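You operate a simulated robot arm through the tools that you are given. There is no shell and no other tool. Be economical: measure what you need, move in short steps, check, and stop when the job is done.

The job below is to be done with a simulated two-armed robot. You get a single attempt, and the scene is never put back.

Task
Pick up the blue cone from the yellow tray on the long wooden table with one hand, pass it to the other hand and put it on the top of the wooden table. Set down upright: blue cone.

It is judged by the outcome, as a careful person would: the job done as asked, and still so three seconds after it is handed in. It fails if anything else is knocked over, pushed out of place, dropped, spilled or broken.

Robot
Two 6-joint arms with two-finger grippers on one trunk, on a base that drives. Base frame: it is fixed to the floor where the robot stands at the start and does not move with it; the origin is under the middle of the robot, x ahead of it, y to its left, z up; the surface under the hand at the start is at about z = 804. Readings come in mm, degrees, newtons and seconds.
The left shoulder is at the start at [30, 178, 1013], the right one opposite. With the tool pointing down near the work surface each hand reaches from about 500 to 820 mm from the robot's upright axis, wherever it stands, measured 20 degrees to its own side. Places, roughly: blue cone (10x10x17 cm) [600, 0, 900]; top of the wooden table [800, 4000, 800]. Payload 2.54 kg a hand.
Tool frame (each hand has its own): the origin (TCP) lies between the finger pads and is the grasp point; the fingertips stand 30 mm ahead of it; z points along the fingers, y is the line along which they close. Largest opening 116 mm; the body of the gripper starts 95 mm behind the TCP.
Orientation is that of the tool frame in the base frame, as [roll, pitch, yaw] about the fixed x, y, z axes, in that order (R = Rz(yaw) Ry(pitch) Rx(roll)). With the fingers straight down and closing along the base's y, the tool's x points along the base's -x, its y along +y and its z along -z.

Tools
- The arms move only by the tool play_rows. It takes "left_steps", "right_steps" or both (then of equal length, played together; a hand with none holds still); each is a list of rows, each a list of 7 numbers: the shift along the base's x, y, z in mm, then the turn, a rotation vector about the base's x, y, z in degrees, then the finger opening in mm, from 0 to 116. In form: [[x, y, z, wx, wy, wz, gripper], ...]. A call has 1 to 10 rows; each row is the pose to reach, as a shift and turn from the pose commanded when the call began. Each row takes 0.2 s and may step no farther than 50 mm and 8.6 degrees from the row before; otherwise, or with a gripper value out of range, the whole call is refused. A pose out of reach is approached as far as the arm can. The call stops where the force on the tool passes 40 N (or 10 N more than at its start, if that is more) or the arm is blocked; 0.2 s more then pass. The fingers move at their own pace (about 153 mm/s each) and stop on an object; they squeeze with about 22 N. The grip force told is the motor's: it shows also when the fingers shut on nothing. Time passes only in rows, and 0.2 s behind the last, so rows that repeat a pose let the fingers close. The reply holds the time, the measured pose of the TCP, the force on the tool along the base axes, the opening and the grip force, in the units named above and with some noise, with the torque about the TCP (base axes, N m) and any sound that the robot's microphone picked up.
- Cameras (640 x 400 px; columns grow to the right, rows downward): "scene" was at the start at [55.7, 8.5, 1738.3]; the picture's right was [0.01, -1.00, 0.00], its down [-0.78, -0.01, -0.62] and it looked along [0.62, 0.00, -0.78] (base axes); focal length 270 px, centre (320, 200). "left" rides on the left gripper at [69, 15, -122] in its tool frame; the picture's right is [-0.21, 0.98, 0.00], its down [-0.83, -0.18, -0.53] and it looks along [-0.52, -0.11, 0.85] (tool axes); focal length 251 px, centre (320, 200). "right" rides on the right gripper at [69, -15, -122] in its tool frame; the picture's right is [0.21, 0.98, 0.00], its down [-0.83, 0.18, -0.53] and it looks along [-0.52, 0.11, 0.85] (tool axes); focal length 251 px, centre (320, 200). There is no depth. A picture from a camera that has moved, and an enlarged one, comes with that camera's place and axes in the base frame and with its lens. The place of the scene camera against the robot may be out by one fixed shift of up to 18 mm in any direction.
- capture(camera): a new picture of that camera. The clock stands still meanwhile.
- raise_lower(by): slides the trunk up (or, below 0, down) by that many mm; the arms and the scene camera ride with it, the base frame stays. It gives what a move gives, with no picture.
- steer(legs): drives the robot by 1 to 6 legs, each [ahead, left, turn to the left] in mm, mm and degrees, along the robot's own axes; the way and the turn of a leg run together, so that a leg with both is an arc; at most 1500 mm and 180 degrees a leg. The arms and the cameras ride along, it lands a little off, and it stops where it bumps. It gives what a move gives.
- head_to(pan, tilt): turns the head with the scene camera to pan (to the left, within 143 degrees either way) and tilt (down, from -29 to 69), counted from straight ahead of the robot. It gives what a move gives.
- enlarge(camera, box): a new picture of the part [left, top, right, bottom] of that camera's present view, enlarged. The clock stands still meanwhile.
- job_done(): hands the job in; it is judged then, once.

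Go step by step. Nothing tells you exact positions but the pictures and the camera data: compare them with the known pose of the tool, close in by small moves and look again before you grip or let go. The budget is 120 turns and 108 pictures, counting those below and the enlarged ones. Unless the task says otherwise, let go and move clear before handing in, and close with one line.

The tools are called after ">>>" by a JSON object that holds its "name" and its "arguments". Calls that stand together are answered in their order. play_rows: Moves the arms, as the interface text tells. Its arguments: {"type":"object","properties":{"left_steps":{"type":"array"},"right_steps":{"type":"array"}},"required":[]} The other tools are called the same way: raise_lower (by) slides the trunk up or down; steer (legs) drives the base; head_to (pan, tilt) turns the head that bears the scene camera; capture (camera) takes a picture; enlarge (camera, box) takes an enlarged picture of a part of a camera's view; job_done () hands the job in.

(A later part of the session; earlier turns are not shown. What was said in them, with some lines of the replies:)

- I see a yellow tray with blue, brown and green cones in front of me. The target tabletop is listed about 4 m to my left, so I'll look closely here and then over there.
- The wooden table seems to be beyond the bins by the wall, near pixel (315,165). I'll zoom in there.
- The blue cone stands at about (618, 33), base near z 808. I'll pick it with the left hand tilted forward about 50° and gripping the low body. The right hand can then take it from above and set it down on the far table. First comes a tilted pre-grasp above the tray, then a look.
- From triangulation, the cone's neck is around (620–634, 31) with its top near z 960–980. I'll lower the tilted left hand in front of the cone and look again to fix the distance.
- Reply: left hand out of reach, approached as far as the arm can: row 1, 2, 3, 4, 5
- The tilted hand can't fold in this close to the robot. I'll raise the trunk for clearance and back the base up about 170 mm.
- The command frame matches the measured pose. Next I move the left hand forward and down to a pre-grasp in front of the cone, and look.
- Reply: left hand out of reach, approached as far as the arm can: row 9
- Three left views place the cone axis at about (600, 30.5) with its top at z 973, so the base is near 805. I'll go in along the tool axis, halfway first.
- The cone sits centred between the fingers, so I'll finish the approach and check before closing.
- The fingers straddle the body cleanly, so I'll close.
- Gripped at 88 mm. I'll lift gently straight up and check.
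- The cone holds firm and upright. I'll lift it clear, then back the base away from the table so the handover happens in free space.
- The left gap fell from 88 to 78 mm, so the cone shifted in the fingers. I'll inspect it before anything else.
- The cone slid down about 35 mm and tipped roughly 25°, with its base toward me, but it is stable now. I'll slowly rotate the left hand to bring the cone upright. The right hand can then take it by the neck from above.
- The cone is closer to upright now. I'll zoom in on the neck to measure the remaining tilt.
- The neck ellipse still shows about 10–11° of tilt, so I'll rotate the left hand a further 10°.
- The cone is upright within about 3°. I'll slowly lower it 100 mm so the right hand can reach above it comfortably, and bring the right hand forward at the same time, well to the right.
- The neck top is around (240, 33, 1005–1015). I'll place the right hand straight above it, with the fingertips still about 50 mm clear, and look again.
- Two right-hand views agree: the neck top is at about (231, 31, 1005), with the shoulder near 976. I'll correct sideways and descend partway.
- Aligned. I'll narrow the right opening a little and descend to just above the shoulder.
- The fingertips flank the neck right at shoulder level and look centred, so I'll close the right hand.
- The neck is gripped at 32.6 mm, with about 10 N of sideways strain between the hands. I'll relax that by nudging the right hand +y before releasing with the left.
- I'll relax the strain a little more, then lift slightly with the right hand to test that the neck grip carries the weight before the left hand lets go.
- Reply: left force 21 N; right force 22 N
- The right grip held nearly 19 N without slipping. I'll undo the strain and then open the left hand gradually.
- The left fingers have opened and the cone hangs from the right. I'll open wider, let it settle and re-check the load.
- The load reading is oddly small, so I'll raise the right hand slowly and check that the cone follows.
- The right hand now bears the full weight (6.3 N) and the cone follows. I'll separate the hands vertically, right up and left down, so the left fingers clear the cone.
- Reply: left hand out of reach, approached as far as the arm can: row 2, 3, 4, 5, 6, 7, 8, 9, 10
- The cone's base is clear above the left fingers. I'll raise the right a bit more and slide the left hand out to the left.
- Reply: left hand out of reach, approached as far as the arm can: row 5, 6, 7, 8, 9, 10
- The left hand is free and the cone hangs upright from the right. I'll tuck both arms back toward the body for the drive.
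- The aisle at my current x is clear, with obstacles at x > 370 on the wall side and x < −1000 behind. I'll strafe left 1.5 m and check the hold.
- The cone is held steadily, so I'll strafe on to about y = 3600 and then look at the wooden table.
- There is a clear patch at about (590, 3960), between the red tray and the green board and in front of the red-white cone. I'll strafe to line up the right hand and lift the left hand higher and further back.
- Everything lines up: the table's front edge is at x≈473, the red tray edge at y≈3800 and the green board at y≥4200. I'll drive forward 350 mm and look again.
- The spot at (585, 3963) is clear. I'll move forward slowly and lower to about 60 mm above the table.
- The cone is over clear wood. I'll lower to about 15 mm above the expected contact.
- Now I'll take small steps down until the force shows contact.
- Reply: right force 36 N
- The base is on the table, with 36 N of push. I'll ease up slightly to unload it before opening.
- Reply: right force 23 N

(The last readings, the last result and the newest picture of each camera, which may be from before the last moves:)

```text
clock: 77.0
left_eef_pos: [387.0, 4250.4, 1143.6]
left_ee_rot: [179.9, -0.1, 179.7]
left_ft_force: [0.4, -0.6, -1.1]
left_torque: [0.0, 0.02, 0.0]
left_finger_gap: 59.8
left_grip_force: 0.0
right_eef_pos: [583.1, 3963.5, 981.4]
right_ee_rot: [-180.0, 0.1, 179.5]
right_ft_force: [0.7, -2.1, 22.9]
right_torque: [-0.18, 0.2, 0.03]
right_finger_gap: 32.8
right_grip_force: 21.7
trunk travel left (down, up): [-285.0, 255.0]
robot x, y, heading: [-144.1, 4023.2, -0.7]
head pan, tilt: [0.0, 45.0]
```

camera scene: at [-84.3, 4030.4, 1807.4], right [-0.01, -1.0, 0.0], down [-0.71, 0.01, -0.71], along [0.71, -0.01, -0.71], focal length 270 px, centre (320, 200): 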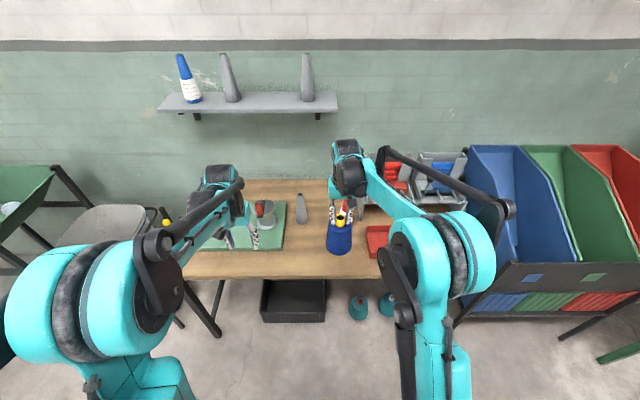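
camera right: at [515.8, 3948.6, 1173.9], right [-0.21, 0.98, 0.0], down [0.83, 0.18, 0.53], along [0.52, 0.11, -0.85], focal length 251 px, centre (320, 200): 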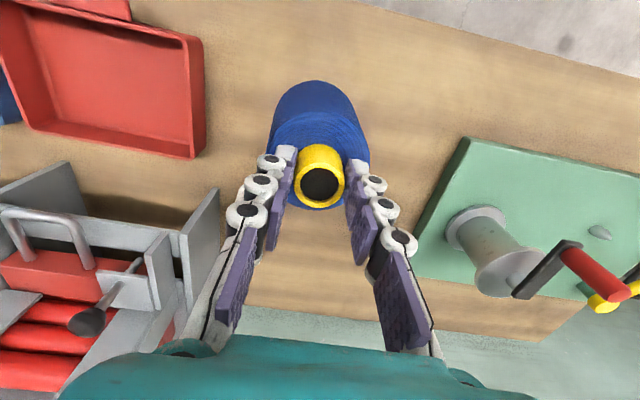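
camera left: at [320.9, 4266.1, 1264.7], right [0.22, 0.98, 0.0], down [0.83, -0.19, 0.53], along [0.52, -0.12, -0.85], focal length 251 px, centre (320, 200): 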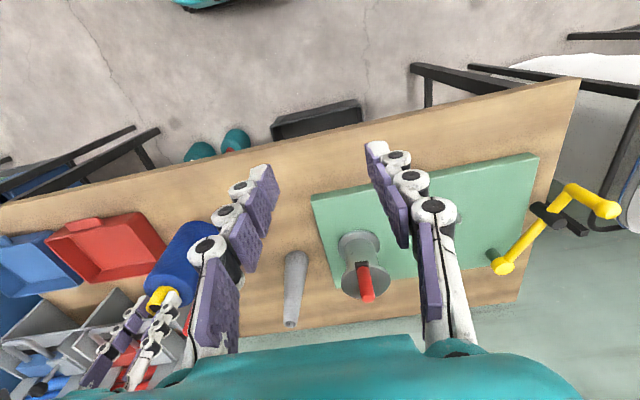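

>>> {"name": "play_rows", "arguments": {"right_steps": [[0, 0, 0.7, 0, 0, 0, 10], [0, 0, 1.4, 0, 0, 0, 10], [0, 0, 1.4, 0, 0, 0, 10]]}}

```text
clock: 77.8
left_eef_pos: [388.1, 4250.1, 1141.1]
left_ee_rot: [179.9, -0.1, 179.7]
left_ft_force: [-0.3, -0.2, 0.6]
left_torque: [0.0, 0.01, 0.0]
left_finger_gap: 59.9
left_grip_force: 0.0
right_eef_pos: [583.2, 3963.0, 981.1]
right_ee_rot: [180.0, 0.1, 179.5]
right_ft_force: [-4.0, -1.3, 1.7]
right_torque: [-0.1, 0.73, 0.05]
right_finger_gap: 32.4
right_grip_force: 21.7
trunk travel left (down, up): [-285.0, 255.0]
robot x, y, heading: [-146.2, 4024.1, -0.3]
head pan, tilt: [0.0, 45.0]
```

The load is nearly balanced. I'll open the right fingers gradually.

>>> {"name": "play_rows", "arguments": {"right_steps": [[0, 0, 0, 0, 0, 0, 33], [0, 0, 0, 0, 0, 0, 36], [0, 0, 0, 0, 0, 0, 42], [0, 0, 0, 0, 0, 0, 50], [0, 0, 0, 0, 0, 0, 58], [0, 0, 0, 0, 0, 0, 58]]}}

>>> {"name": "capture", "arguments": {"camera": "right"}}

>>> {"name": "enlarge", "arguments": {"camera": "scene", "box": [300, 190, 400, 260]}}

```text
clock: 79.2
left_eef_pos: [389.5, 4250.8, 1141.6]
left_ee_rot: [179.9, -0.1, 179.8]
left_ft_force: [-0.9, -0.3, -0.2]
left_torque: [0.0, -0.02, -0.02]
left_finger_gap: 59.9
left_grip_force: 0.1
right_eef_pos: [584.9, 3964.1, 981.0]
right_ee_rot: [-180.0, -0.1, 179.6]
right_ft_force: [-0.4, -0.2, 0.3]
right_torque: [-0.02, 0.02, 0.0]
right_finger_gap: 58.0
right_grip_force: 0.0
trunk travel left (down, up): [-285.0, 255.0]
robot x, y, heading: [-147.2, 4023.9, -0.3]
head pan, tilt: [0.0, 45.0]
```

```text
39 pictures are left
camera right: at [515.1, 3948.5, 1102.6], right [-0.21, 0.98, 0.0], down [0.83, 0.18, 0.53], along [0.52, 0.11, -0.85], focal length 251 px, centre (320, 200)
```

right: 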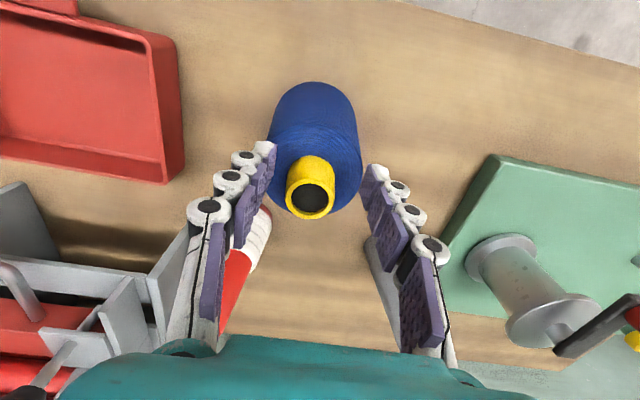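

```text
5.71 times, centred on (350, 225) of scene
camera zoom: at [-85.6, 4030.4, 1807.5], right [-0.01, -1.0, 0.0], down [-0.71, 0.01, -0.71], along [0.71, -0.01, -0.71], focal length 1542 px, centre (149, 57)
```

zoom: 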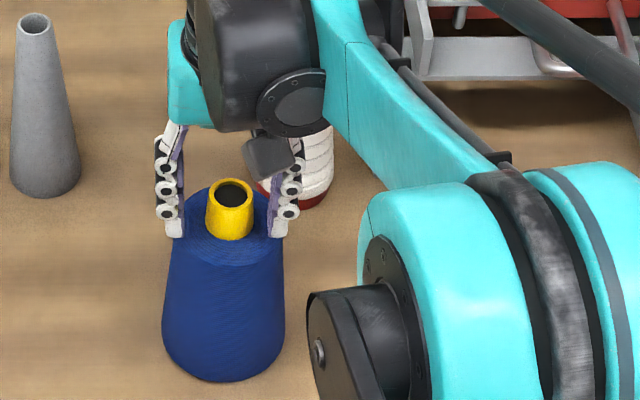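

The cone stands freely and upright on the table. I'll lift the right hand straight up, back off and verify.

>>> {"name": "play_rows", "arguments": {"right_steps": [[0, 0, 8, 0, 0, 0, 60], [0, 0, 20, 0, 0, 0, 60], [0, 0, 35, 0, 0, 0, 60], [0, 0, 55, 0, 0, 0, 60], [0, 0, 80, 0, 0, 0, 60], [0, 0, 110, 0, 0, 0, 60], [-20, 0, 140, 0, 0, 0, 60], [-60, -20, 160, 0, 0, 0, 60], [-100, -50, 170, 0, 0, 0, 60], [-140, -80, 170, 0, 0, 0, 60]]}}

>>> {"name": "enlarge", "arguments": {"camera": "scene", "box": [180, 120, 460, 310]}}

>>> {"name": "capture", "arguments": {"camera": "right"}}

```text
refused: row 9 steps farther than a row can; nothing moved
```

```text
2.11 times, centred on (320, 215) of scene
camera zoom: at [-85.6, 4030.4, 1807.5], right [-0.01, -1.0, 0.0], down [-0.71, 0.01, -0.71], along [0.71, -0.01, -0.71], focal length 568 px, centre (320, 168)
```

zoom: 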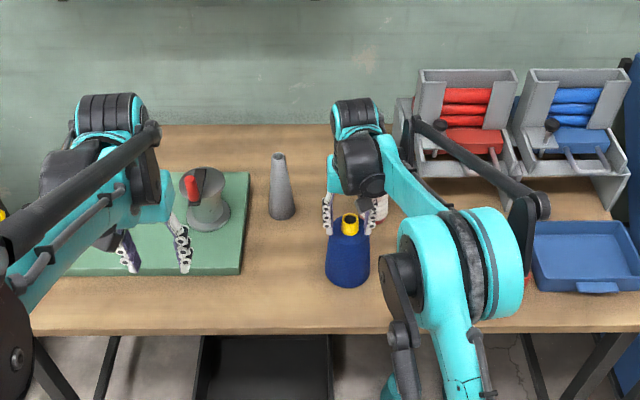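

```text
36 pictures are left
camera right: at [515.1, 3948.5, 1102.6], right [-0.21, 0.98, 0.0], down [0.83, 0.18, 0.53], along [0.52, 0.11, -0.85], focal length 251 px, centre (320, 200)
```

right: 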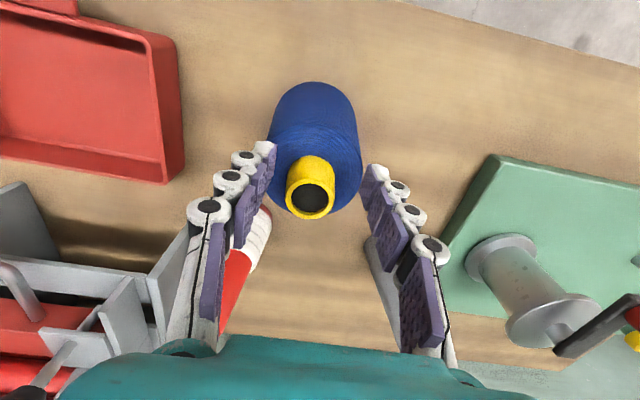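

That call was refused for one step being too long, and nothing moved. I'll repeat the retreat with shorter steps.

>>> {"name": "play_rows", "arguments": {"right_steps": [[0, 0, 8, 0, 0, 0, 60], [0, 0, 20, 0, 0, 0, 60], [0, 0, 35, 0, 0, 0, 60], [0, 0, 55, 0, 0, 0, 60], [0, 0, 80, 0, 0, 0, 60], [0, 0, 110, 0, 0, 0, 60], [-10, 0, 140, 0, 0, 0, 60], [-40, -15, 155, 0, 0, 0, 60], [-75, -35, 165, 0, 0, 0, 60], [-110, -60, 170, 0, 0, 0, 60]]}}

>>> {"name": "capture", "arguments": {"camera": "right"}}

>>> {"name": "enlarge", "arguments": {"camera": "scene", "box": [180, 120, 460, 310]}}

```text
clock: 81.5
left_eef_pos: [386.9, 4249.4, 1144.6]
left_ee_rot: [180.0, -0.1, 179.6]
left_ft_force: [-0.5, -0.4, 0.8]
left_torque: [-0.01, -0.04, 0.0]
left_finger_gap: 60.1
left_grip_force: 0.0
right_eef_pos: [473.1, 3903.0, 1151.6]
right_ee_rot: [179.9, 0.0, 179.6]
right_ft_force: [-0.2, -0.3, 0.2]
right_torque: [0.05, -0.04, 0.01]
right_finger_gap: 60.0
right_grip_force: 0.1
trunk travel left (down, up): [-285.0, 255.0]
robot x, y, heading: [-148.1, 4019.6, -0.4]
head pan, tilt: [0.0, 45.0]
```

```text
35 pictures are left
camera right: at [403.8, 3887.7, 1272.0], right [-0.21, 0.98, 0.0], down [0.83, 0.18, 0.53], along [0.52, 0.11, -0.84], focal length 251 px, centre (320, 200)
```

right: 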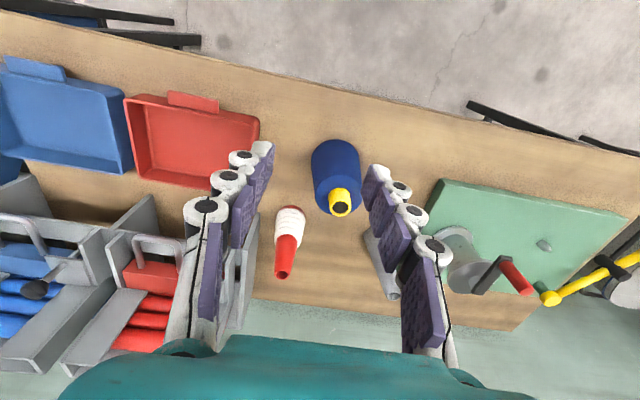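

```text
2.11 times, centred on (320, 215) of scene
camera zoom: at [-87.8, 4029.2, 1807.5], right [-0.01, -1.0, 0.0], down [-0.71, 0.01, -0.71], along [0.71, 0.0, -0.71], focal length 568 px, centre (320, 168)
```

zoom: 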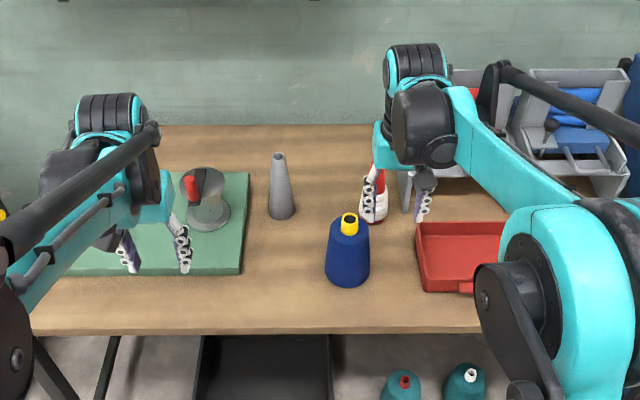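

The blue cone stands upright on the wooden table. Both hands are empty and clear, and nothing nearby has moved, so I'm handing in.

>>> {"name": "job_done", "arguments": {}}

```text
The job is handed in.
```

The blue cone was picked from the tray with the left hand, passed to the right hand, and set upright on top of the wooden table; the job is handed in. It slipped about 35 mm in the left grip during the lift, but I straightened it before the pass and saw nothing else disturbed.
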